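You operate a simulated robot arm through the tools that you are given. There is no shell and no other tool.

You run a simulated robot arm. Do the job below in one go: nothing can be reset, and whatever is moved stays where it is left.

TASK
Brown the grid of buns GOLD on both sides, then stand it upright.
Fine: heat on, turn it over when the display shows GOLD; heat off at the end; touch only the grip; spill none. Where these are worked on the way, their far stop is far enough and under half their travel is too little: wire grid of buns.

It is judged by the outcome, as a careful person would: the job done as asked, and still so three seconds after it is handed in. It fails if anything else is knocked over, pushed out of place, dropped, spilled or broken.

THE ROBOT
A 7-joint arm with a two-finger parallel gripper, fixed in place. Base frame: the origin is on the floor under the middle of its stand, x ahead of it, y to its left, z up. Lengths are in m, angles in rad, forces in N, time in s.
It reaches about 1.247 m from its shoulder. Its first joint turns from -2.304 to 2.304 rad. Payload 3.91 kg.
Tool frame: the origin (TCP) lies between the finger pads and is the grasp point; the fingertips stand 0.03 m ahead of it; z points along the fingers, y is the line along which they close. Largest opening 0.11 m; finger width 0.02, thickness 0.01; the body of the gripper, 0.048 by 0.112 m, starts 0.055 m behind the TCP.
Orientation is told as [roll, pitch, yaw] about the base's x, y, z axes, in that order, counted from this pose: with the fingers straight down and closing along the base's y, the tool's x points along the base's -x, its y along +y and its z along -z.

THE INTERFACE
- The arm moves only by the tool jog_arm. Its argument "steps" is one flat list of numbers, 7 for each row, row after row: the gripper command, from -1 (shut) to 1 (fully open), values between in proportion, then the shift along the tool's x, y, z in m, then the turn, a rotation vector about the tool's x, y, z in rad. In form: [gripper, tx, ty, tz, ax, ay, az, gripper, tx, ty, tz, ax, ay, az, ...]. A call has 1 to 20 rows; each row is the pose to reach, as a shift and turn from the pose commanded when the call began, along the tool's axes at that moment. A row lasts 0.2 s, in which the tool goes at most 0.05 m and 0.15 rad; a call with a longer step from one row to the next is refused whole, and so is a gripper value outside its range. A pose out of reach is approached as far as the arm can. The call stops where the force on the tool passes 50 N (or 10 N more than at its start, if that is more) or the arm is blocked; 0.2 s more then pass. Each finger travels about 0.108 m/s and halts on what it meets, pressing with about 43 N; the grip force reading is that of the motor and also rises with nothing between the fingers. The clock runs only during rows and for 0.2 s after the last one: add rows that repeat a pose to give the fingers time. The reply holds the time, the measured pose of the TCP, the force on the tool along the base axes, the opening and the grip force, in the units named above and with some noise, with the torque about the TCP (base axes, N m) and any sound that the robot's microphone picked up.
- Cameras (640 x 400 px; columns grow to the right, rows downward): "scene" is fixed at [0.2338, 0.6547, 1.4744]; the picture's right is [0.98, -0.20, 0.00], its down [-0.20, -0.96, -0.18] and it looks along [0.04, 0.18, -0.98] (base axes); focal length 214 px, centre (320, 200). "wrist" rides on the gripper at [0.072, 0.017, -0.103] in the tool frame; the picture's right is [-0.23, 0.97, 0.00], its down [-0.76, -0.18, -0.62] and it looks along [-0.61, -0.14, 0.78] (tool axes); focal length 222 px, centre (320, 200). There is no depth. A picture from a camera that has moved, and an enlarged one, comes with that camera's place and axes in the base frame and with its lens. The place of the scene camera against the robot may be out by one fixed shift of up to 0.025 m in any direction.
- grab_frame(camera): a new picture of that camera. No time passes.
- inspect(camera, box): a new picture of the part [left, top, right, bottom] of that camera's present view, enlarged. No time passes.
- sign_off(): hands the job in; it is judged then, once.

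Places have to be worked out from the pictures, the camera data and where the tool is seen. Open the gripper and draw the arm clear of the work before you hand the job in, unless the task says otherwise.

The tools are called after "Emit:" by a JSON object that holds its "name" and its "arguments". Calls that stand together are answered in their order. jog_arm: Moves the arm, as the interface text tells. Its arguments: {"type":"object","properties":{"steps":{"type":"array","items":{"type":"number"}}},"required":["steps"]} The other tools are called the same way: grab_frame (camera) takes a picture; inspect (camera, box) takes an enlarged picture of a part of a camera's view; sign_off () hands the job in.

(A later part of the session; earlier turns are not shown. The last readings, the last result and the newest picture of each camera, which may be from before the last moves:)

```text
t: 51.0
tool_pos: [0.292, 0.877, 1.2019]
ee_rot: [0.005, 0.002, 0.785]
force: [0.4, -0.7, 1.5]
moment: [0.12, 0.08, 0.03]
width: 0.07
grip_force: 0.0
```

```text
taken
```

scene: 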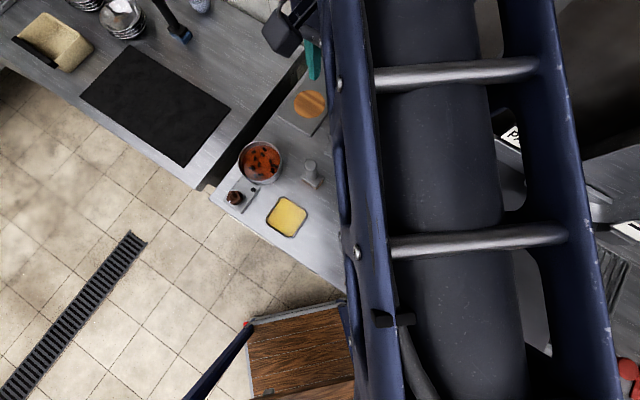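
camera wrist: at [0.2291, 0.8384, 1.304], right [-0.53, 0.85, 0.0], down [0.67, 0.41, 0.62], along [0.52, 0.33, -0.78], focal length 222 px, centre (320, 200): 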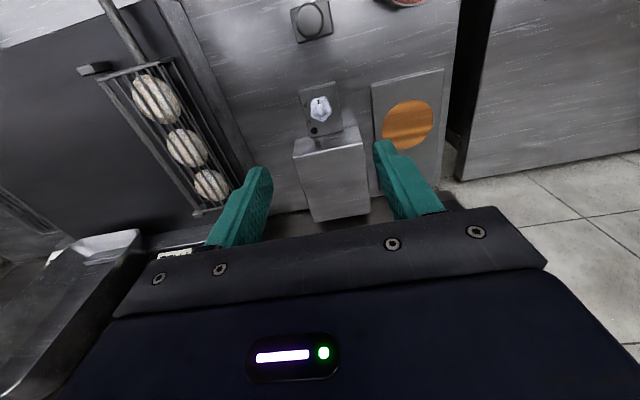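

The white knob, its plate and the box are now in view from above, so I zoom in for exact centring and to see the pointer and lamp.

Emit:
{"name": "inspect", "arguments": {"camera": "wrist", "box": [260, 60, 380, 180]}}

Emit:
{"name": "inspect", "arguments": {"camera": "wrist", "box": [240, 0, 460, 240]}}

```text
3.33 times, centred on (320, 120) of wrist
camera zoom: at [0.2291, 0.8384, 1.304], right [-0.53, 0.85, 0.0], down [0.67, 0.41, 0.62], along [0.52, 0.33, -0.78], focal length 740 px, centre (320, 467)
```

zoom: 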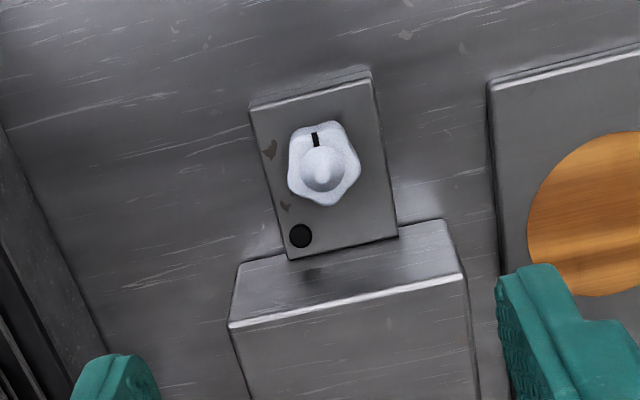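

```text
1.67 times, centred on (350, 120) of wrist
camera zoom: at [0.2291, 0.8384, 1.304], right [-0.53, 0.85, 0.0], down [0.67, 0.41, 0.62], along [0.52, 0.33, -0.78], focal length 370 px, centre (270, 333)
```

zoom: 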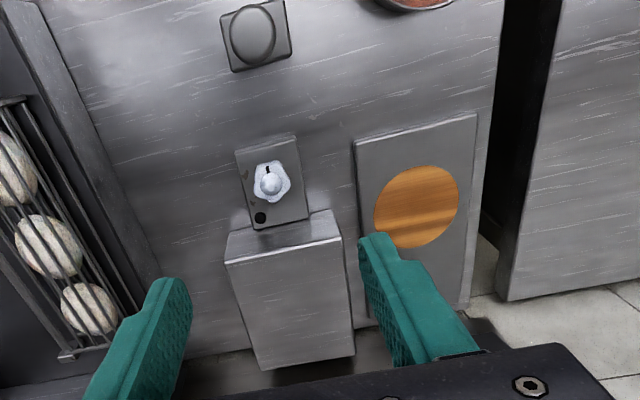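

The knob top is at about (0.330, 0.904, 0.899), with its lamp off and pointer to the front. I descend to just above it and re-check centring.

Emit:
{"name": "jog_arm", "arguments": {"steps": [0.27, -0.009, -0.0017, 0.0464, 0, 0, 0, 0.27, -0.0181, -0.0034, 0.0928, 0, 0, 0, 0.27, -0.0272, -0.0051, 0.1392, 0, 0, 0, 0.27, -0.0362, -0.0068, 0.1856, 0, 0, 0, 0.27, -0.0453, -0.0085, 0.232, 0, 0, 0]}}

Emit:
{"name": "inspect", "arguments": {"camera": "wrist", "box": [200, 80, 440, 240]}}

Emit:
{"name": "inspect", "arguments": {"camera": "wrist", "box": [270, 90, 370, 190]}}

```text
t: 52.2
tool_pos: [0.3302, 0.9042, 0.9712]
ee_rot: [0.005, 0.002, 0.785]
force: [0.1, 0.9, 0.9]
moment: [0.02, -0.01, 0.0]
width: 0.0699
grip_force: 0.1
```

```text
2.50 times, centred on (320, 160) of wrist
camera zoom: at [0.266, 0.8645, 1.0749], right [-0.53, 0.85, 0.0], down [0.67, 0.41, 0.62], along [0.52, 0.33, -0.78], focal length 555 px, centre (320, 300)
```

zoom: 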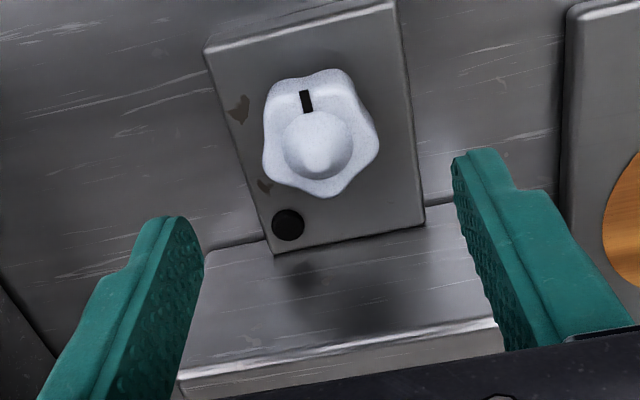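

```text
4.00 times, centred on (320, 140) of wrist
camera zoom: at [0.266, 0.8645, 1.0749], right [-0.53, 0.85, 0.0], down [0.67, 0.41, 0.62], along [0.52, 0.33, -0.78], focal length 888 px, centre (320, 440)
```

zoom: 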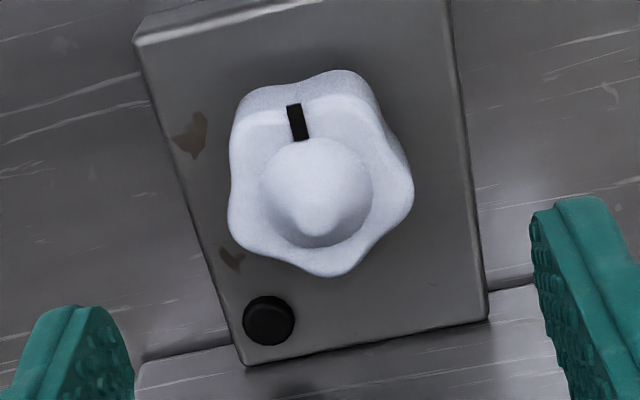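

The knob cap is at about (0.333, 0.906, 0.890), 4 mm further along than my axis. I correct, descend to TCP z≈0.908 (the same depth as worked on the black knob), and close.

Emit:
{"name": "jog_arm", "arguments": {"steps": [0.27, -0.004, -0.001, 0.02, 0, 0, 0, 0.27, -0.004, -0.001, 0.042, 0, 0, 0, 0.27, -0.004, -0.001, 0.063, 0, 0, 0, -0.2, -0.004, -0.001, 0.063, 0, 0, 0, -0.4, -0.004, -0.001, 0.063, 0, 0, 0]}}

Emit:
{"name": "inspect", "arguments": {"camera": "wrist", "box": [200, 80, 440, 240]}}

```text
t: 53.4
tool_pos: [0.3324, 0.9051, 0.9069]
ee_rot: [0.004, 0.003, 0.787]
force: [-2.9, 11.3, 0.1]
moment: [0.21, -0.79, -0.1]
width: 0.0396
grip_force: 45.3
```

```text
2.50 times, centred on (320, 160) of wrist
camera zoom: at [0.2687, 0.8663, 1.0085], right [-0.53, 0.85, 0.0], down [0.67, 0.41, 0.62], along [0.52, 0.33, -0.78], focal length 555 px, centre (320, 300)
```

zoom: 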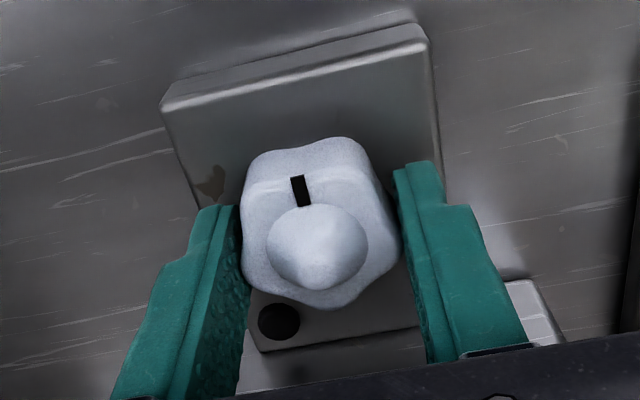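

I hold the white knob, and its lamp is visible and dark. I turn it clockwise 0.7 rad, the direction that worked on the other one.

Emit:
{"name": "jog_arm", "arguments": {"steps": [-0.4, 0, 0, 0, 0, 0, 0.14, -0.4, 0, 0, 0, 0, 0, 0.28, -0.4, 0, 0, 0, 0, 0, 0.42, -0.4, 0, 0, 0, 0, 0, 0.56, -0.4, 0, 0, 0, 0, 0, 0.7]}}

Emit:
{"name": "inspect", "arguments": {"camera": "wrist", "box": [200, 80, 440, 240]}}

Emit:
{"name": "grab_frame", "arguments": {"camera": "scene"}}

```text
t: 54.6
tool_pos: [0.3333, 0.9035, 0.9061]
ee_rot: [-0.003, 0.005, 0.084]
force: [8.0, -8.5, 3.0]
moment: [0.4, -0.12, 0.03]
width: 0.0395
grip_force: 45.0
```

```text
2.50 times, centred on (320, 160) of wrist
camera zoom: at [0.259, 0.9149, 1.0086], right [0.15, 0.99, 0.0], down [0.78, -0.11, 0.62], along [0.61, -0.09, -0.79], focal length 555 px, centre (320, 300)
```

zoom: 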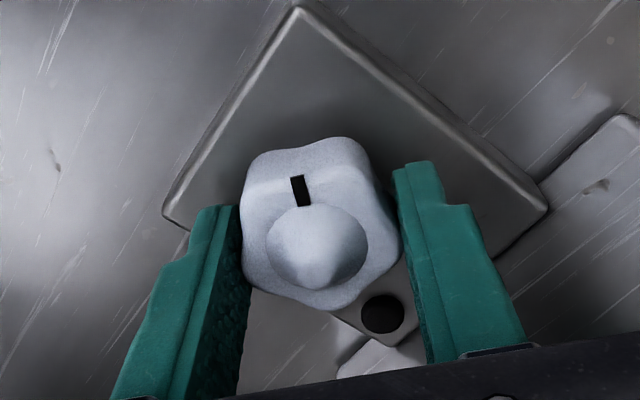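

```text
taken
```

scene: 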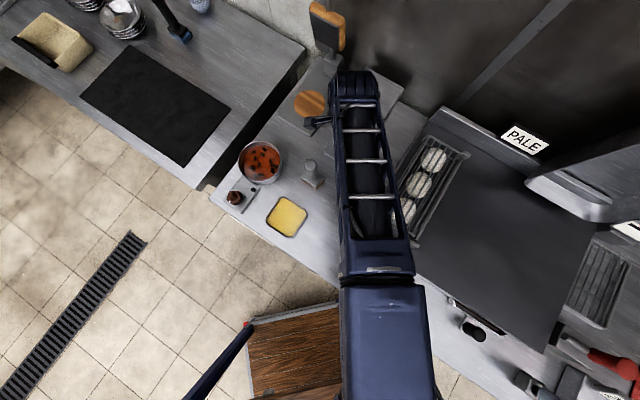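

The knob turned with the fingers but the lamp is still dark, so this switch needs more travel. I continue clockwise in smaller increments.

Emit:
{"name": "jog_arm", "arguments": {"steps": [-0.4, 0, 0, 0, 0, 0, 0.13, -0.4, 0, 0, 0, 0, 0, 0.26, -0.4, 0, 0, 0, 0, 0, 0.39, -0.4, 0, 0, 0, 0, 0, 0.5]}}

Emit:
{"name": "inspect", "arguments": {"camera": "wrist", "box": [200, 80, 440, 240]}}

```text
t: 55.6
tool_pos: [0.333, 0.9025, 0.9066]
ee_rot: [-0.008, 0.001, -0.372]
force: [-3.1, -18.7, 8.9]
moment: [-0.17, -0.44, 0.03]
width: 0.0398
grip_force: 45.3
stopped in row 4: the force on the tool passed its limit at 50 N (the readings are from after the stop); the commanded pose is now the measured one
```

```text
2.50 times, centred on (320, 160) of wrist
camera zoom: at [0.2709, 0.9456, 1.0081], right [0.56, 0.83, -0.01], down [0.65, -0.44, 0.62], along [0.51, -0.36, -0.78], focal length 555 px, centre (320, 300)
```

zoom: 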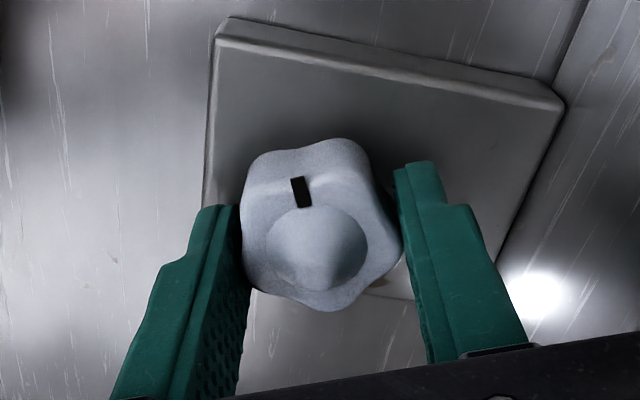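

A bright glow now shows beside the plate, and the knob has met its far stop after about 1.15 rad, so this switch is on. I release and rise to confirm the lamp.

Emit:
{"name": "jog_arm", "arguments": {"steps": [0.0, 0, 0, 0, 0, 0, 0, 0.27, 0, 0, 0, 0, 0, 0, 0.27, 0, 0, -0.03, 0, 0, 0, 0.27, 0, 0, -0.075, 0, 0, 0, 0.27, 0, 0, -0.12, 0, 0, 0]}}

Emit:
{"name": "grab_frame", "arguments": {"camera": "wrist"}}

Emit:
{"name": "inspect", "arguments": {"camera": "scene", "box": [340, 90, 560, 250]}}

```text
t: 56.8
tool_pos: [0.3336, 0.9047, 1.0239]
ee_rot: [-0.008, 0.004, -0.371]
force: [-0.9, -0.4, -0.9]
moment: [-0.01, 0.02, 0.0]
width: 0.0701
grip_force: 0.1
```

```text
taken
camera wrist: at [0.2721, 0.9485, 1.1266], right [0.57, 0.82, -0.01], down [0.65, -0.44, 0.62], along [0.51, -0.36, -0.78], focal length 222 px, centre (320, 200)
```

wrist: 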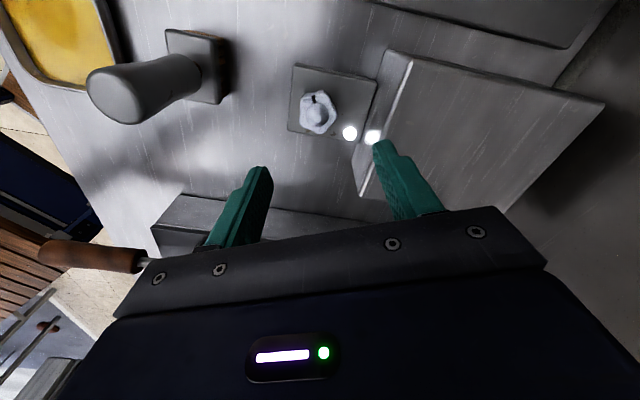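

```text
2.50 times, centred on (450, 170) of scene
camera zoom: at [0.2338, 0.6547, 1.4744], right [0.98, -0.2, 0.0], down [-0.2, -0.96, -0.18], along [0.04, 0.18, -0.98], focal length 536 px, centre (-5, 275)
```

zoom: 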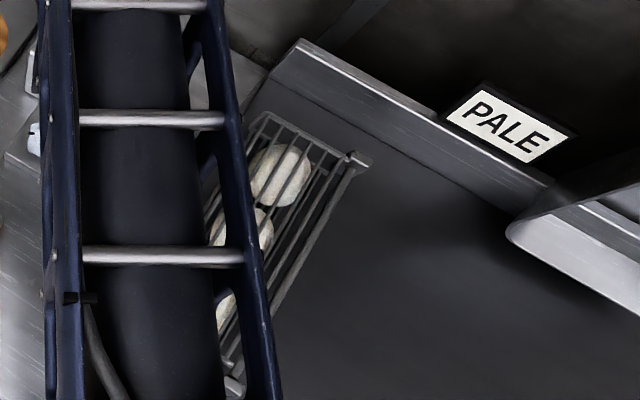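

The lamp is lit, so the white switch is on at t≈55.5 s, with the display still PALE. I return to the grip by rising, yawing back to 135° and moving in front of the counter.

Emit:
{"name": "jog_arm", "arguments": {"steps": [0.27, 0, 0, -0.045, 0, 0, -0.1364, 0.27, 0, 0, -0.09, 0, 0, -0.2727, 0.27, -0.0022, -0.0251, -0.0948, 0, 0, -0.4091, 0.27, -0.0044, -0.0502, -0.0996, 0, 0, -0.5454, 0.27, -0.0066, -0.0753, -0.1043, 0, 0, -0.6818, 0.27, -0.0088, -0.1003, -0.1091, 0, 0, -0.8181, 0.27, -0.0109, -0.1254, -0.1139, 0, 0, -0.9545, 0.27, -0.0131, -0.1505, -0.1187, 0, 0, -1.0908, 0.27, -0.0153, -0.1756, -0.1234, 0, 0, -1.2272, 0.27, -0.0175, -0.2007, -0.1282, 0, 0, -1.3635, 0.27, -0.0197, -0.2258, -0.133, 0, 0, -1.4999, 0.27, -0.0219, -0.2508, -0.1378, 0, 0, -1.6362, 0.27, -0.0241, -0.2759, -0.1426, 0, 0, -1.7726, 0.27, -0.0263, -0.301, -0.1473, 0, 0, -1.9089, 0.27, -0.0285, -0.3261, -0.1521, 0, 0, -2.0453, 0.27, -0.0306, -0.3512, -0.1569, 0, 0, -2.1816, 0.27, -0.0328, -0.3763, -0.1617, 0, 0, -2.318, 0.27, -0.035, -0.4013, -0.1664, 0, 0, -2.4543, 0.27, -0.0372, -0.4264, -0.1712, 0, 0, -2.5907, 0.27, -0.0394, -0.4515, -0.176, 0, 0, -2.727]}}

Emit:
{"name": "inspect", "arguments": {"camera": "scene", "box": [300, 90, 580, 320]}}

```text
t: 61.0
tool_pos: [0.208, 0.4698, 1.2034]
ee_rot: [0.011, 0.002, 2.357]
force: [0.0, 1.5, -0.4]
moment: [-0.01, 0.05, -0.01]
width: 0.0699
grip_force: 0.1
```

```text
1.74 times, centred on (440, 205) of scene
camera zoom: at [0.2338, 0.6547, 1.4744], right [0.98, -0.2, 0.0], down [-0.2, -0.96, -0.18], along [0.04, 0.18, -0.98], focal length 373 px, centre (111, 191)
```

zoom: 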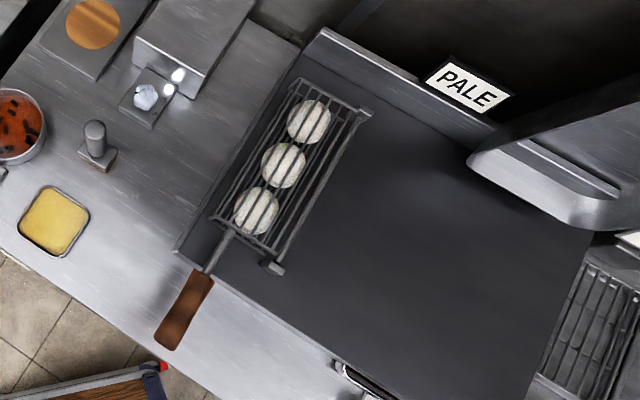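

It is still PALE at 61 s, with the white switch's lamp visibly lit in the scene view. I pitch to horizontal and descend to the pre-grasp position in front of the grip.

Emit:
{"name": "jog_arm", "arguments": {"steps": [0.27, 0.0, -0.0018, 0.0234, 0.1428, 0, 0, 0.27, 0.0, -0.0036, 0.0467, 0.2856, 0, 0, 0.27, 0.0, -0.0054, 0.0701, 0.4284, 0, 0, 0.27, 0.0, -0.0072, 0.0934, 0.5712, 0, 0, 0.27, 0.001, -0.009, 0.1168, 0.714, 0, 0, 0.27, 0.001, -0.0109, 0.1401, 0.8568, 0, 0, 0.27, 0.001, -0.0127, 0.1635, 0.9996, 0, 0, 0.27, 0.001, -0.0145, 0.1868, 1.1424, 0, 0, 0.27, 0.001, -0.0163, 0.2102, 1.2852, 0, 0, 0.27, 0.002, -0.0181, 0.2335, 1.428, 0, 0, 0.27, 0.002, -0.02, 0.257, 1.5708, 0, 0]}}

Emit:
{"name": "inspect", "arguments": {"camera": "wrist", "box": [260, 60, 380, 200]}}

Emit:
{"name": "inspect", "arguments": {"camera": "scene", "box": [300, 90, 580, 320]}}

```text
t: 63.4
tool_pos: [0.2217, 0.4821, 0.9473]
ee_rot: [-1.564, -0.003, 2.355]
force: [0.3, 0.5, 0.0]
moment: [-0.03, 0.0, 0.01]
width: 0.0699
grip_force: 0.0
```

```text
2.86 times, centred on (320, 130) of wrist
camera zoom: at [0.1974, 0.358, 0.9308], right [-0.17, 0.16, -0.97], down [-0.98, 0.1, 0.18], along [0.12, 0.98, 0.14], focal length 635 px, centre (320, 400)
```

zoom: 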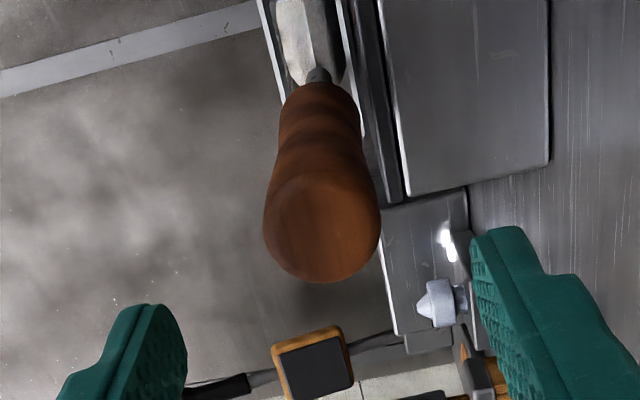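

```text
1.74 times, centred on (440, 205) of scene
camera zoom: at [0.2338, 0.6547, 1.4744], right [0.98, -0.2, 0.0], down [-0.2, -0.96, -0.18], along [0.04, 0.18, -0.98], focal length 373 px, centre (111, 191)
```

zoom: 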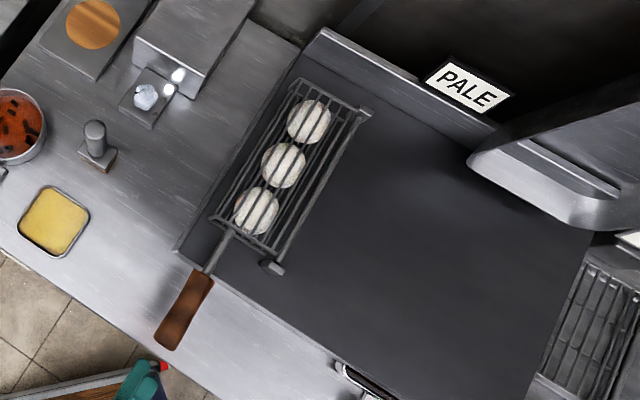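

I'm aligned with the grip again. I slide over it and narrow to the loose cage, then keep watching the display.

Emit:
{"name": "jog_arm", "arguments": {"steps": [0.27, -0.001, 0, 0.034, 0, 0, 0, 0.27, -0.0015, 0, 0.068, 0, 0, 0, 0.27, -0.0015, 0, 0.101, 0, 0, 0, 0.0, -0.0015, 0, 0.101, 0, 0, 0, -0.15, -0.0015, 0, 0.101, 0, 0, 0, -0.15, -0.0015, 0, 0.101, 0, 0, 0]}}

Emit:
{"name": "inspect", "arguments": {"camera": "wrist", "box": [200, 100, 440, 250]}}

Emit:
{"name": "inspect", "arguments": {"camera": "scene", "box": [300, 90, 580, 320]}}

```text
t: 64.8
tool_pos: [0.2917, 0.5511, 0.9456]
ee_rot: [-1.563, 0.0, 2.356]
force: [0.1, 0.4, 0.2]
moment: [0.03, 0.01, -0.01]
width: 0.0467
grip_force: 0.1
```

```text
2.67 times, centred on (320, 175) of wrist
camera zoom: at [0.2686, 0.4288, 0.9296], right [-0.17, 0.15, -0.97], down [-0.98, 0.1, 0.18], along [0.12, 0.98, 0.14], focal length 592 px, centre (320, 267)
```

zoom: 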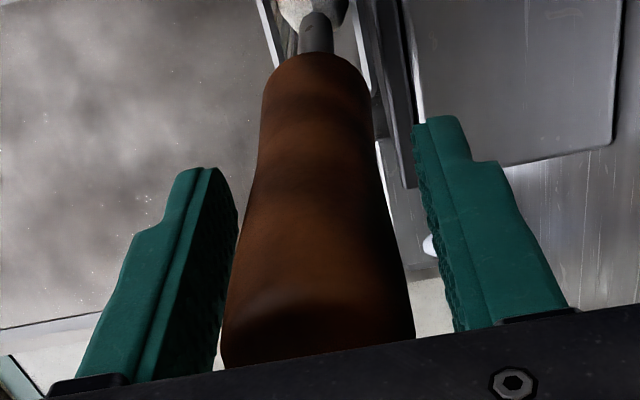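

```text
1.74 times, centred on (440, 205) of scene
camera zoom: at [0.2338, 0.6547, 1.4744], right [0.98, -0.2, 0.0], down [-0.2, -0.96, -0.18], along [0.04, 0.18, -0.98], focal length 373 px, centre (111, 191)
```

zoom: 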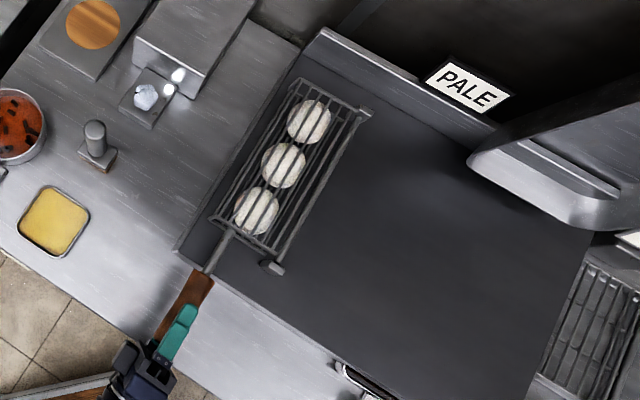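

The grip is caged again and the display shows PALE after about 9 s of heat. I wait in 2 s slices, checking the sign each time.

Emit:
{"name": "jog_arm", "arguments": {"steps": [-0.15, 0, -0.0015, 0, 0, 0, 0, -0.15, 0, -0.0015, 0, 0, 0, 0, -0.15, 0, -0.0015, 0, 0, 0, 0, -0.15, 0, -0.0015, 0, 0, 0, 0, -0.15, 0, -0.0015, 0, 0, 0, 0, -0.15, 0, -0.0015, 0, 0, 0, 0, -0.15, 0, -0.0015, 0, 0, 0, 0, -0.15, 0, -0.0015, 0, 0, 0, 0]}}

Emit:
{"name": "inspect", "arguments": {"camera": "scene", "box": [400, 110, 560, 210]}}

Emit:
{"name": "inspect", "arguments": {"camera": "wrist", "box": [270, 0, 370, 110]}}

```text
t: 66.6
tool_pos: [0.2914, 0.5522, 0.947]
ee_rot: [-1.562, 0.0, 2.356]
force: [0.5, -0.5, 0.4]
moment: [-0.02, 0.03, 0.0]
width: 0.0469
grip_force: 0.1
```

```text
4.00 times, centred on (480, 160) of scene
camera zoom: at [0.2338, 0.6547, 1.4744], right [0.98, -0.2, 0.0], down [-0.2, -0.96, -0.18], along [0.04, 0.18, -0.98], focal length 858 px, centre (-320, 360)
```

zoom: 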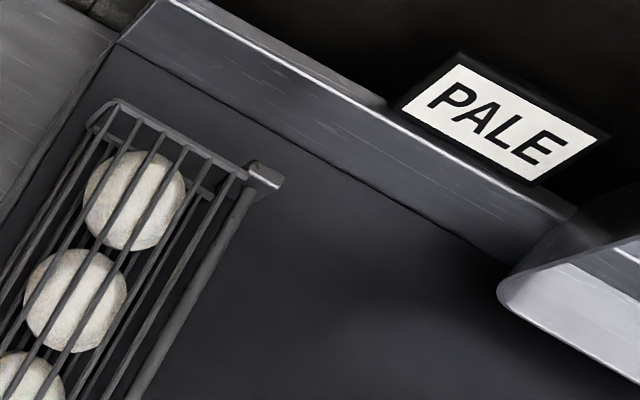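

```text
3.64 times, centred on (320, 55) of wrist
camera zoom: at [0.2687, 0.4289, 0.931], right [-0.17, 0.15, -0.97], down [-0.98, 0.1, 0.18], along [0.13, 0.98, 0.14], focal length 808 px, centre (320, 727)
```

zoom: 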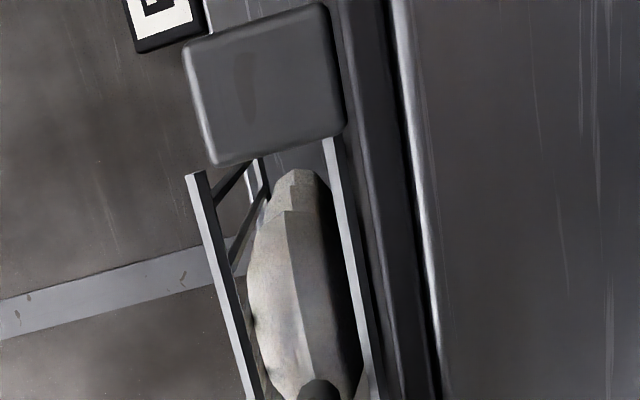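

Still PALE at 66.6 s. I keep waiting.

Emit:
{"name": "jog_arm", "arguments": {"steps": [-0.15, 0, 0, 0, 0, 0, 0, -0.15, 0, 0, 0, 0, 0, 0, -0.15, 0, 0, 0, 0, 0, 0, -0.15, 0, 0, 0, 0, 0, 0, -0.15, 0, 0, 0, 0, 0, 0, -0.15, 0, 0, 0, 0, 0, 0, -0.15, 0, 0, 0, 0, 0, 0, -0.15, 0, 0, 0, 0, 0, 0]}}

Emit:
{"name": "inspect", "arguments": {"camera": "scene", "box": [400, 110, 560, 210]}}

```text
t: 68.4
tool_pos: [0.2917, 0.5526, 0.948]
ee_rot: [-1.562, 0.001, 2.355]
force: [-0.3, 0.0, 0.3]
moment: [0.0, -0.01, 0.01]
width: 0.0469
grip_force: 0.1
```

```text
4.00 times, centred on (480, 160) of scene
camera zoom: at [0.2338, 0.6547, 1.4744], right [0.98, -0.2, 0.0], down [-0.2, -0.96, -0.18], along [0.04, 0.18, -0.98], focal length 858 px, centre (-320, 360)
```

zoom: 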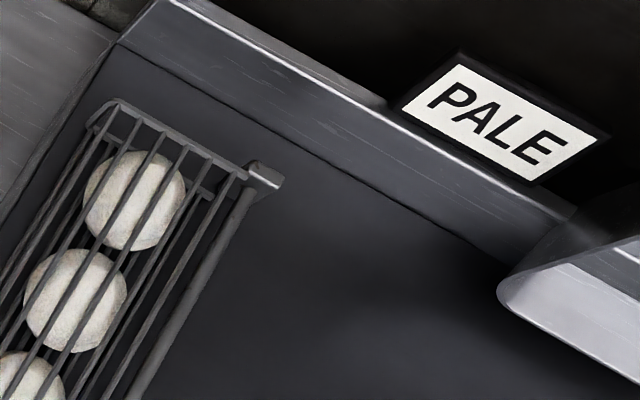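

The sign still reads PALE at 68 s. I wait further and watch the sign.

Emit:
{"name": "jog_arm", "arguments": {"steps": [-0.15, 0, 0, 0, 0, 0, 0, -0.15, 0, 0, 0, 0, 0, 0, -0.15, 0, 0, 0, 0, 0, 0, -0.15, 0, 0, 0, 0, 0, 0, -0.15, 0, 0, 0, 0, 0, 0, -0.15, 0, 0, 0, 0, 0, 0, -0.15, 0, 0, 0, 0, 0, 0, -0.15, 0, 0, 0, 0, 0, 0, -0.15, 0, 0, 0, 0, 0, 0, -0.15, 0, 0, 0, 0, 0, 0]}}

Emit:
{"name": "inspect", "arguments": {"camera": "scene", "box": [400, 110, 560, 210]}}

Emit:
{"name": "inspect", "arguments": {"camera": "wrist", "box": [270, 0, 370, 110]}}

```text
t: 70.6
tool_pos: [0.2923, 0.5533, 0.9463]
ee_rot: [-1.562, 0.0, 2.356]
force: [0.5, -0.4, 0.5]
moment: [0.03, 0.0, 0.01]
width: 0.0465
grip_force: 0.0
```

```text
4.00 times, centred on (480, 160) of scene
camera zoom: at [0.2338, 0.6547, 1.4744], right [0.98, -0.2, 0.0], down [-0.2, -0.96, -0.18], along [0.04, 0.18, -0.98], focal length 858 px, centre (-320, 360)
```

zoom: 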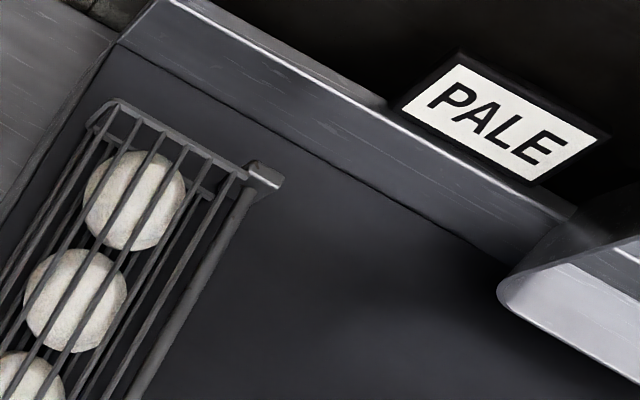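

```text
3.64 times, centred on (320, 55) of wrist
camera zoom: at [0.2687, 0.4289, 0.931], right [-0.17, 0.15, -0.97], down [-0.98, 0.1, 0.18], along [0.13, 0.98, 0.14], focal length 808 px, centre (320, 727)
```

zoom: 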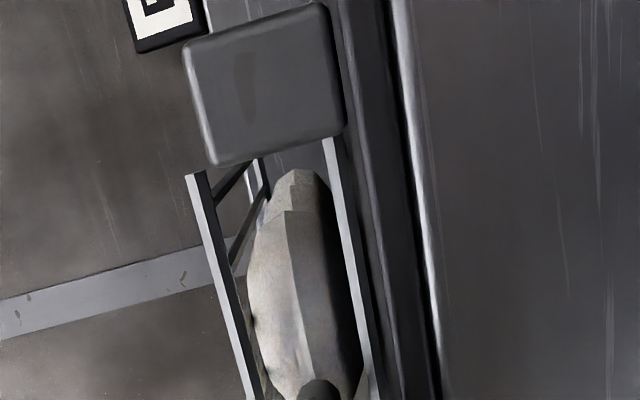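

The sign is still PALE after 15 s of heat, though the lower half of the bun may be getting slightly warmer in tone. I wait further.

Emit:
{"name": "jog_arm", "arguments": {"steps": [-0.15, 0, 0, 0, 0, 0, 0, -0.15, 0, 0, 0, 0, 0, 0, -0.15, 0, 0, 0, 0, 0, 0, -0.15, 0, 0, 0, 0, 0, 0, -0.15, 0, 0, 0, 0, 0, 0, -0.15, 0, 0, 0, 0, 0, 0, -0.15, 0, 0, 0, 0, 0, 0, -0.15, 0, 0, 0, 0, 0, 0, -0.15, 0, 0, 0, 0, 0, 0, -0.15, 0, 0, 0, 0, 0, 0]}}

Emit:
{"name": "inspect", "arguments": {"camera": "scene", "box": [400, 110, 560, 210]}}

Emit:
{"name": "inspect", "arguments": {"camera": "wrist", "box": [270, 0, 370, 110]}}

```text
t: 72.8
tool_pos: [0.2919, 0.5527, 0.9473]
ee_rot: [-1.561, 0.0, 2.357]
force: [-0.4, 0.7, 0.7]
moment: [0.02, 0.0, -0.01]
width: 0.0467
grip_force: 0.0
```

```text
4.00 times, centred on (480, 160) of scene
camera zoom: at [0.2338, 0.6547, 1.4744], right [0.98, -0.2, 0.0], down [-0.2, -0.96, -0.18], along [0.04, 0.18, -0.98], focal length 858 px, centre (-320, 360)
```

zoom: 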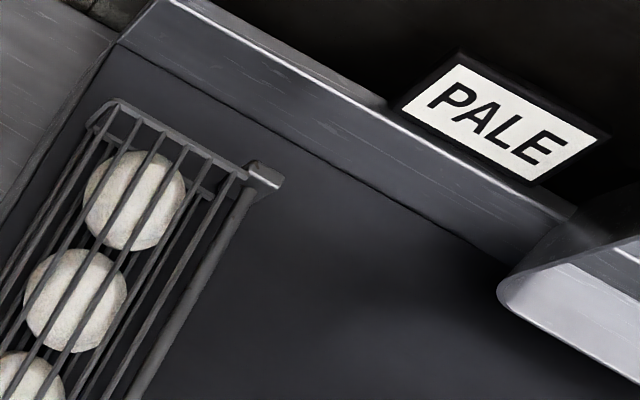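

```text
3.64 times, centred on (320, 55) of wrist
camera zoom: at [0.2687, 0.4289, 0.931], right [-0.17, 0.15, -0.97], down [-0.98, 0.1, 0.18], along [0.13, 0.98, 0.14], focal length 808 px, centre (320, 727)
```

zoom: 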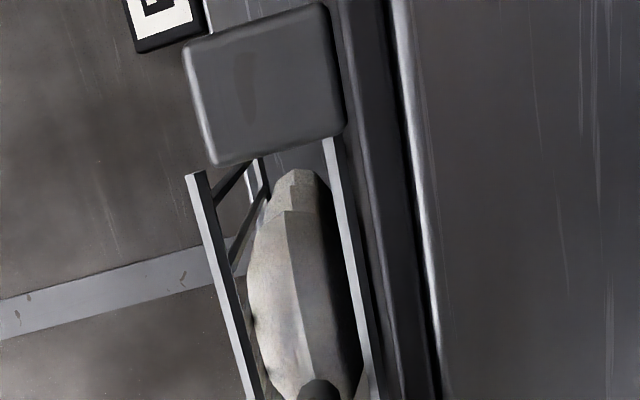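

No change after 17 s. I keep waiting in slightly longer slices.

Emit:
{"name": "jog_arm", "arguments": {"steps": [-0.15, 0, 0, 0, 0, 0, 0, -0.15, 0, 0, 0, 0, 0, 0, -0.15, 0, 0, 0, 0, 0, 0, -0.15, 0, 0, 0, 0, 0, 0, -0.15, 0, 0, 0, 0, 0, 0, -0.15, 0, 0, 0, 0, 0, 0, -0.15, 0, 0, 0, 0, 0, 0, -0.15, 0, 0, 0, 0, 0, 0, -0.15, 0, 0, 0, 0, 0, 0, -0.15, 0, 0, 0, 0, 0, 0, -0.15, 0, 0, 0, 0, 0, 0, -0.15, 0, 0, 0, 0, 0, 0, -0.15, 0, 0, 0, 0, 0, 0, -0.15, 0, 0, 0, 0, 0, 0]}}

Emit:
{"name": "inspect", "arguments": {"camera": "scene", "box": [400, 110, 560, 210]}}

Emit:
{"name": "inspect", "arguments": {"camera": "wrist", "box": [270, 0, 370, 110]}}

```text
t: 75.8
tool_pos: [0.2916, 0.5519, 0.9476]
ee_rot: [-1.562, -0.001, 2.356]
force: [-0.6, -1.1, 0.4]
moment: [0.01, -0.03, -0.01]
width: 0.0468
grip_force: 0.1
```

```text
4.00 times, centred on (480, 160) of scene
camera zoom: at [0.2338, 0.6547, 1.4744], right [0.98, -0.2, 0.0], down [-0.2, -0.96, -0.18], along [0.04, 0.18, -0.98], focal length 858 px, centre (-320, 360)
```

zoom: 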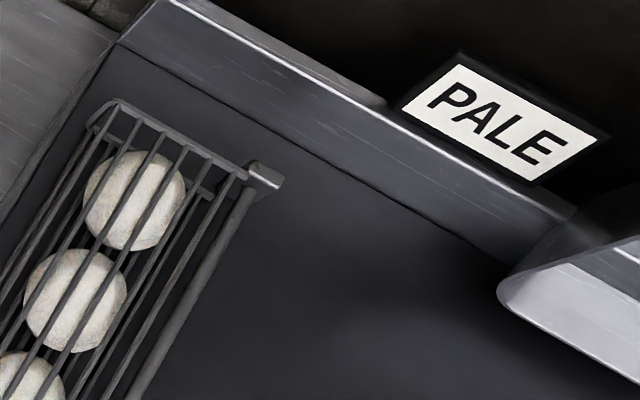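

```text
3.64 times, centred on (320, 55) of wrist
camera zoom: at [0.2687, 0.4289, 0.931], right [-0.17, 0.15, -0.97], down [-0.98, 0.1, 0.18], along [0.13, 0.98, 0.14], focal length 808 px, centre (320, 727)
```

zoom: 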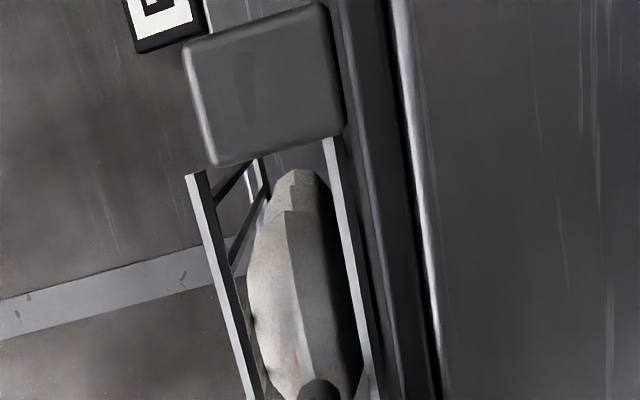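

No change after 20 s. Browning may simply be slow, so I keep waiting with the cage ready and check every few seconds.

Emit:
{"name": "jog_arm", "arguments": {"steps": [-0.15, 0, 0, 0, 0, 0, 0, -0.15, 0, 0, 0, 0, 0, 0, -0.15, 0, 0, 0, 0, 0, 0, -0.15, 0, 0, 0, 0, 0, 0, -0.15, 0, 0, 0, 0, 0, 0, -0.15, 0, 0, 0, 0, 0, 0, -0.15, 0, 0, 0, 0, 0, 0, -0.15, 0, 0, 0, 0, 0, 0, -0.15, 0, 0, 0, 0, 0, 0, -0.15, 0, 0, 0, 0, 0, 0, -0.15, 0, 0, 0, 0, 0, 0, -0.15, 0, 0, 0, 0, 0, 0, -0.15, 0, 0, 0, 0, 0, 0, -0.15, 0, 0, 0, 0, 0, 0]}}

Emit:
{"name": "grab_frame", "arguments": {"camera": "scene"}}

Emit:
{"name": "inspect", "arguments": {"camera": "scene", "box": [320, 60, 420, 160]}}

```text
t: 78.8
tool_pos: [0.2922, 0.5529, 0.9465]
ee_rot: [-1.561, 0.0, 2.356]
force: [-1.0, -0.2, 0.6]
moment: [-0.03, 0.01, 0.01]
width: 0.0469
grip_force: 0.2
```

```text
taken
```

scene: 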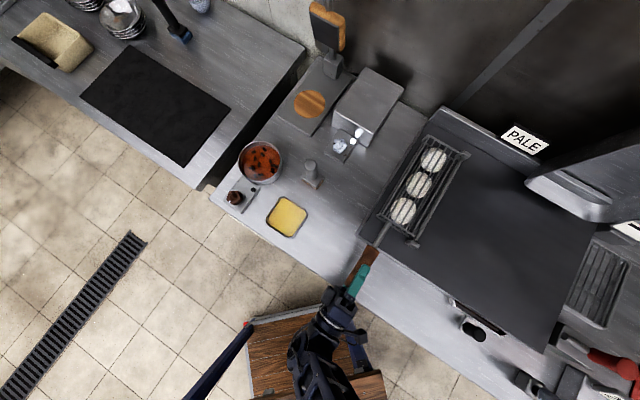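

```text
4.00 times, centred on (370, 110) of scene
camera zoom: at [0.2338, 0.6547, 1.4744], right [0.98, -0.2, 0.0], down [-0.2, -0.96, -0.18], along [0.04, 0.18, -0.98], focal length 858 px, centre (120, 560)
```

zoom: 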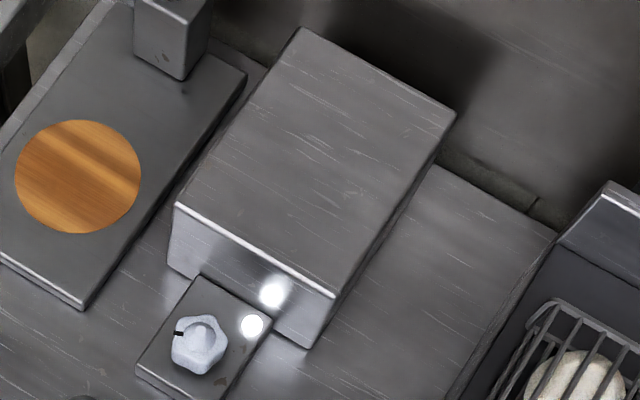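

The lamp is on and the sign still reads PALE at 23 s of heat. I wait again.

Emit:
{"name": "jog_arm", "arguments": {"steps": [-0.15, 0, 0, 0, 0, 0, 0, -0.15, 0, 0, 0, 0, 0, 0, -0.15, 0, 0, 0, 0, 0, 0, -0.15, 0, 0, 0, 0, 0, 0, -0.15, 0, 0, 0, 0, 0, 0, -0.15, 0, 0, 0, 0, 0, 0, -0.15, 0, 0, 0, 0, 0, 0, -0.15, 0, 0, 0, 0, 0, 0, -0.15, 0, 0, 0, 0, 0, 0, -0.15, 0, 0, 0, 0, 0, 0, -0.15, 0, 0, 0, 0, 0, 0, -0.15, 0, 0, 0, 0, 0, 0, -0.15, 0, 0, 0, 0, 0, 0, -0.15, 0, 0, 0, 0, 0, 0]}}

Emit:
{"name": "inspect", "arguments": {"camera": "scene", "box": [400, 110, 560, 210]}}

Emit:
{"name": "inspect", "arguments": {"camera": "wrist", "box": [270, 0, 370, 110]}}

```text
t: 81.8
tool_pos: [0.2923, 0.5535, 0.9482]
ee_rot: [-1.561, -0.002, 2.356]
force: [-0.8, -0.1, -0.4]
moment: [0.0, 0.02, 0.01]
width: 0.047
grip_force: 0.0
```

```text
4.00 times, centred on (480, 160) of scene
camera zoom: at [0.2338, 0.6547, 1.4744], right [0.98, -0.2, 0.0], down [-0.2, -0.96, -0.18], along [0.04, 0.18, -0.98], focal length 858 px, centre (-320, 360)
```

zoom: 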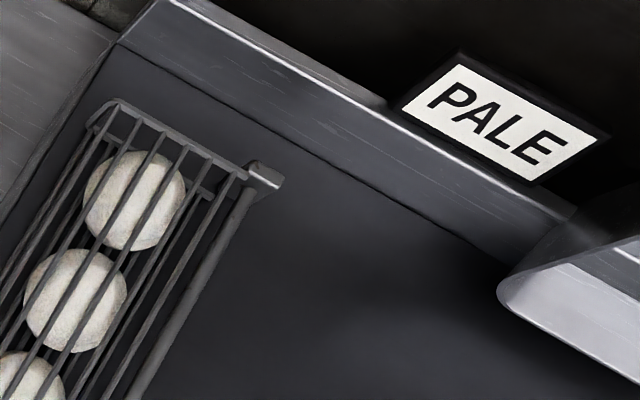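

```text
3.64 times, centred on (320, 55) of wrist
camera zoom: at [0.2687, 0.4289, 0.931], right [-0.17, 0.15, -0.97], down [-0.98, 0.1, 0.18], along [0.13, 0.98, 0.14], focal length 808 px, centre (320, 727)
```

zoom: 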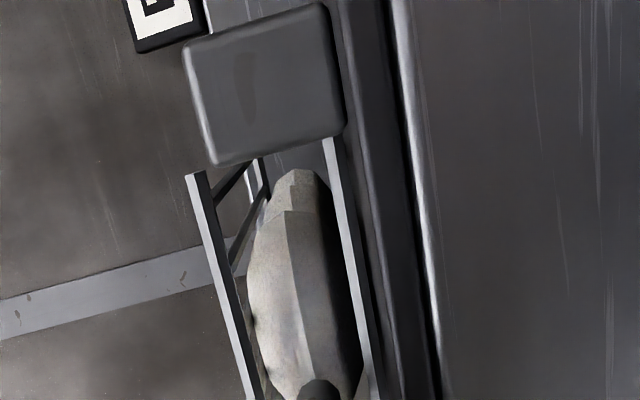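

It is still PALE at 26 s of heat. I give it a few more seconds before concluding anything.

Emit:
{"name": "jog_arm", "arguments": {"steps": [-0.15, 0, 0, 0, 0, 0, 0, -0.15, 0, 0, 0, 0, 0, 0, -0.15, 0, 0, 0, 0, 0, 0, -0.15, 0, 0, 0, 0, 0, 0, -0.15, 0, 0, 0, 0, 0, 0, -0.15, 0, 0, 0, 0, 0, 0, -0.15, 0, 0, 0, 0, 0, 0, -0.15, 0, 0, 0, 0, 0, 0, -0.15, 0, 0, 0, 0, 0, 0, -0.15, 0, 0, 0, 0, 0, 0, -0.15, 0, 0, 0, 0, 0, 0, -0.15, 0, 0, 0, 0, 0, 0, -0.15, 0, 0, 0, 0, 0, 0, -0.15, 0, 0, 0, 0, 0, 0]}}

Emit:
{"name": "inspect", "arguments": {"camera": "scene", "box": [400, 110, 560, 210]}}

```text
t: 84.8
tool_pos: [0.2916, 0.5521, 0.9482]
ee_rot: [-1.563, -0.001, 2.355]
force: [0.5, 0.5, -0.2]
moment: [0.04, -0.03, -0.02]
width: 0.0467
grip_force: 0.1
```

```text
4.00 times, centred on (480, 160) of scene
camera zoom: at [0.2338, 0.6547, 1.4744], right [0.98, -0.2, 0.0], down [-0.2, -0.96, -0.18], along [0.04, 0.18, -0.98], focal length 858 px, centre (-320, 360)
```

zoom: 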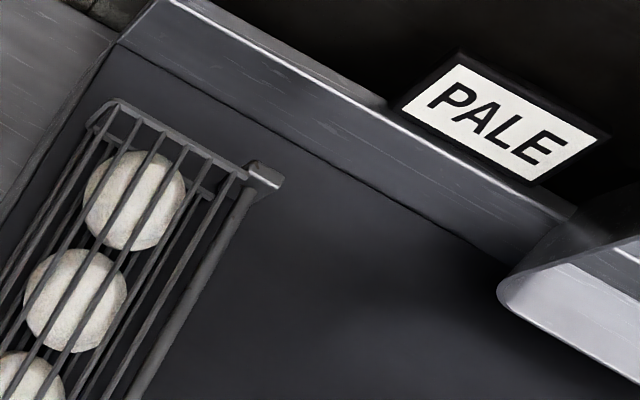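

Still PALE at 29 s. The bun shows a sharp line between its upper and lower halves, so I zoom hard on it to look for any browning of the underside.

Emit:
{"name": "inspect", "arguments": {"camera": "wrist", "box": [300, 35, 345, 80]}}

Emit:
{"name": "inspect", "arguments": {"camera": "scene", "box": [385, 140, 455, 225]}}

Emit:
{"name": "inspect", "arguments": {"camera": "scene", "box": [215, 130, 295, 215]}}

```text
8.89 times, centred on (322, 58) of wrist
camera zoom: at [0.2687, 0.4289, 0.931], right [-0.17, 0.15, -0.97], down [-0.98, 0.1, 0.18], along [0.13, 0.98, 0.14], focal length 1974 px, centre (298, 1467)
```

zoom: 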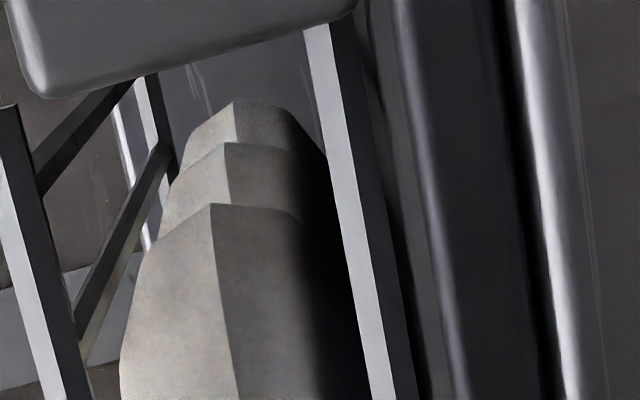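

```text
4.71 times, centred on (420, 182) of scene
camera zoom: at [0.2338, 0.6547, 1.4744], right [0.98, -0.2, 0.0], down [-0.2, -0.96, -0.18], along [0.04, 0.18, -0.98], focal length 1009 px, centre (-151, 282)
```

zoom: 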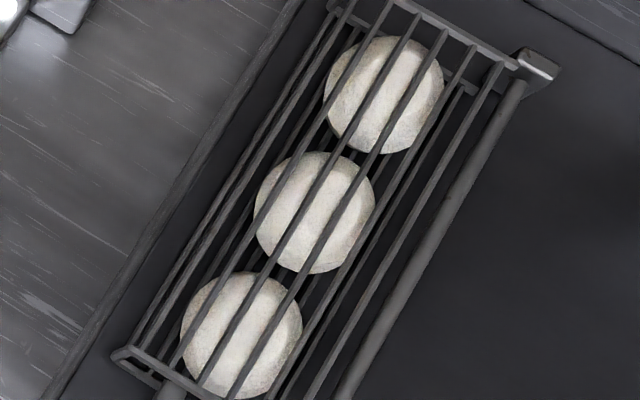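

```text
4.71 times, centred on (255, 172) of scene
camera zoom: at [0.2338, 0.6547, 1.4744], right [0.98, -0.2, 0.0], down [-0.2, -0.96, -0.18], along [0.04, 0.18, -0.98], focal length 1009 px, centre (626, 329)
```

zoom: 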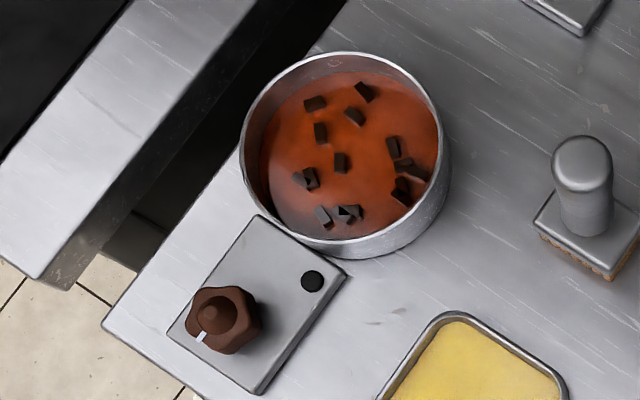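

Both bun halves still look pale. A cook time well over 30 s is plausible, so I keep waiting with short checks.

Emit:
{"name": "jog_arm", "arguments": {"steps": [-0.15, 0, 0, 0, 0, 0, 0, -0.15, 0, 0, 0, 0, 0, 0, -0.15, 0, 0, 0, 0, 0, 0, -0.15, 0, 0, 0, 0, 0, 0, -0.15, 0, 0, 0, 0, 0, 0, -0.15, 0, 0, 0, 0, 0, 0, -0.15, 0, 0, 0, 0, 0, 0, -0.15, 0, 0, 0, 0, 0, 0, -0.15, 0, 0, 0, 0, 0, 0, -0.15, 0, 0, 0, 0, 0, 0, -0.15, 0, 0, 0, 0, 0, 0, -0.15, 0, 0, 0, 0, 0, 0, -0.15, 0, 0, 0, 0, 0, 0, -0.15, 0, 0, 0, 0, 0, 0, -0.15, 0, 0, 0, 0, 0, 0, -0.15, 0, 0, 0, 0, 0, 0, -0.15, 0, 0, 0, 0, 0, 0, -0.15, 0, 0, 0, 0, 0, 0]}}

Emit:
{"name": "inspect", "arguments": {"camera": "scene", "box": [400, 110, 560, 210]}}

```text
t: 88.6
tool_pos: [0.2918, 0.5519, 0.9479]
ee_rot: [-1.563, 0.0, 2.357]
force: [0.6, 0.4, 0.0]
moment: [0.0, -0.01, 0.0]
width: 0.047
grip_force: 0.0
```

```text
4.00 times, centred on (480, 160) of scene
camera zoom: at [0.2338, 0.6547, 1.4744], right [0.98, -0.2, 0.0], down [-0.2, -0.96, -0.18], along [0.04, 0.18, -0.98], focal length 858 px, centre (-320, 360)
```

zoom: 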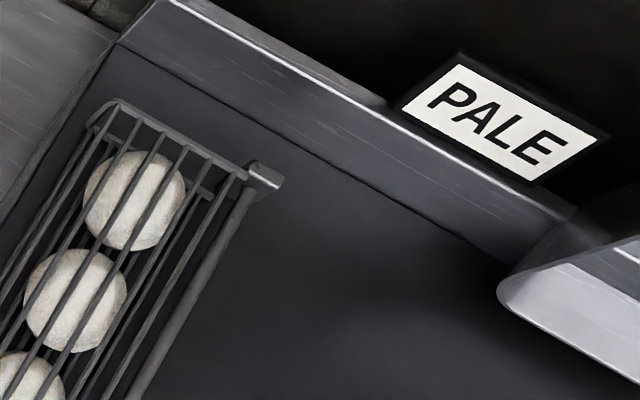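

Still PALE at 33 s of heat, so I wait another slice.

Emit:
{"name": "jog_arm", "arguments": {"steps": [-0.15, 0, 0, 0, 0, 0, 0, -0.15, 0, 0, 0, 0, 0, 0, -0.15, 0, 0, 0, 0, 0, 0, -0.15, 0, 0, 0, 0, 0, 0, -0.15, 0, 0, 0, 0, 0, 0, -0.15, 0, 0, 0, 0, 0, 0, -0.15, 0, 0, 0, 0, 0, 0, -0.15, 0, 0, 0, 0, 0, 0, -0.15, 0, 0, 0, 0, 0, 0, -0.15, 0, 0, 0, 0, 0, 0, -0.15, 0, 0, 0, 0, 0, 0, -0.15, 0, 0, 0, 0, 0, 0, -0.15, 0, 0, 0, 0, 0, 0, -0.15, 0, 0, 0, 0, 0, 0, -0.15, 0, 0, 0, 0, 0, 0, -0.15, 0, 0, 0, 0, 0, 0, -0.15, 0, 0, 0, 0, 0, 0, -0.15, 0, 0, 0, 0, 0, 0]}}

Emit:
{"name": "inspect", "arguments": {"camera": "scene", "box": [400, 110, 560, 210]}}

```text
t: 92.4
tool_pos: [0.2919, 0.5512, 0.948]
ee_rot: [-1.562, 0.0, 2.357]
force: [0.8, 0.3, 0.6]
moment: [-0.04, 0.01, -0.02]
width: 0.047
grip_force: 0.1
```

```text
4.00 times, centred on (480, 160) of scene
camera zoom: at [0.2338, 0.6547, 1.4744], right [0.98, -0.2, 0.0], down [-0.2, -0.96, -0.18], along [0.04, 0.18, -0.98], focal length 858 px, centre (-320, 360)
```

zoom: 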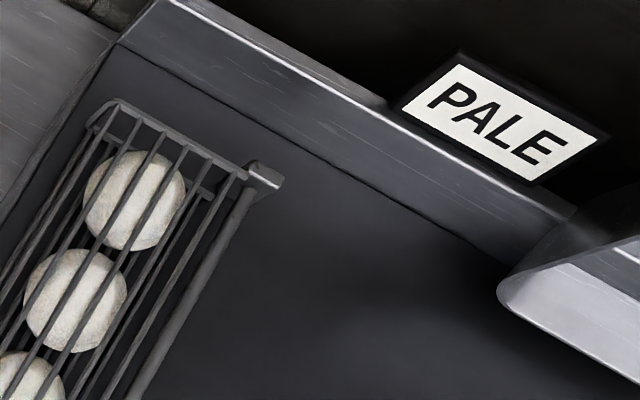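

37 s of heat and still PALE. I'm in position and waiting is safe here, so I rule this switch in or out properly with a few more slices.

Emit:
{"name": "jog_arm", "arguments": {"steps": [-0.15, 0, 0, 0, 0, 0, 0, -0.15, 0, 0, 0, 0, 0, 0, -0.15, 0, 0, 0, 0, 0, 0, -0.15, 0, 0, 0, 0, 0, 0, -0.15, 0, 0, 0, 0, 0, 0, -0.15, 0, 0, 0, 0, 0, 0, -0.15, 0, 0, 0, 0, 0, 0, -0.15, 0, 0, 0, 0, 0, 0, -0.15, 0, 0, 0, 0, 0, 0, -0.15, 0, 0, 0, 0, 0, 0, -0.15, 0, 0, 0, 0, 0, 0, -0.15, 0, 0, 0, 0, 0, 0, -0.15, 0, 0, 0, 0, 0, 0, -0.15, 0, 0, 0, 0, 0, 0, -0.15, 0, 0, 0, 0, 0, 0, -0.15, 0, 0, 0, 0, 0, 0, -0.15, 0, 0, 0, 0, 0, 0, -0.15, 0, 0, 0, 0, 0, 0, -0.15, 0, 0, 0, 0, 0, 0]}}

Emit:
{"name": "inspect", "arguments": {"camera": "scene", "box": [400, 110, 560, 210]}}

```text
t: 96.4
tool_pos: [0.2917, 0.5522, 0.9481]
ee_rot: [-1.562, 0.002, 2.356]
force: [0.1, 0.8, -0.9]
moment: [0.0, 0.01, -0.02]
width: 0.0469
grip_force: 0.0
```

```text
4.00 times, centred on (480, 160) of scene
camera zoom: at [0.2338, 0.6547, 1.4744], right [0.98, -0.2, 0.0], down [-0.2, -0.96, -0.18], along [0.04, 0.18, -0.98], focal length 858 px, centre (-320, 360)
```

zoom: 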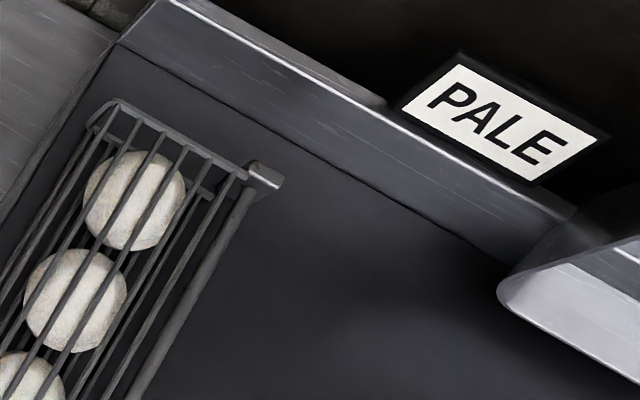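

41 s and no change, so the white switch does not brown these buns. I release the grip, retreat, and will put the white switch back to off.

Emit:
{"name": "jog_arm", "arguments": {"steps": [0.27, 0, 0, 0, 0, 0, 0, 0.27, 0, 0, -0.035, 0, 0, 0, 0.27, 0, 0, -0.07, 0, 0, 0, 0.27, 0, 0, -0.1, 0, 0, 0, 0.27, 0, -0.0227, -0.102, -0.142, 0, 0, 0.27, 0, -0.0455, -0.104, -0.284, 0, 0, 0.27, 0, -0.0682, -0.106, -0.426, 0, 0, 0.27, 0, -0.0909, -0.108, -0.568, 0, 0, 0.27, 0, -0.1136, -0.11, -0.71, 0, 0, 0.27, 0, -0.1364, -0.112, -0.852, 0, 0, 0.27, 0, -0.1591, -0.114, -0.994, 0, 0, 0.27, 0, -0.1818, -0.116, -1.136, 0, 0, 0.27, 0, -0.2045, -0.118, -1.278, 0, 0, 0.27, 0, -0.2273, -0.119, -1.42, 0, 0, 0.27, 0, -0.25, -0.12, -1.562, 0, 0]}}

Emit:
{"name": "grab_frame", "arguments": {"camera": "scene"}}

Emit:
{"name": "grab_frame", "arguments": {"camera": "wrist"}}

```text
t: 99.6
tool_pos: [0.208, 0.4693, 1.2007]
ee_rot: [0.002, -0.001, 2.356]
force: [0.1, -1.0, 0.0]
moment: [0.0, -0.02, -0.04]
width: 0.0698
grip_force: 0.0
```

```text
taken
```

scene: 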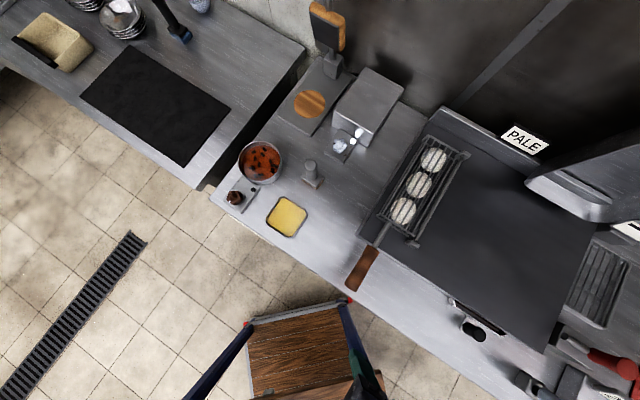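

```text
taken
camera wrist: at [0.2455, 0.408, 1.302], right [-0.85, -0.53, 0.0], down [-0.41, 0.66, 0.62], along [-0.33, 0.53, -0.78], focal length 222 px, centre (320, 200)
```

wrist: 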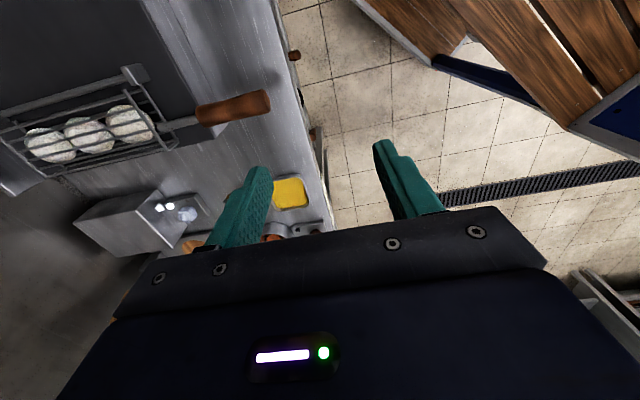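

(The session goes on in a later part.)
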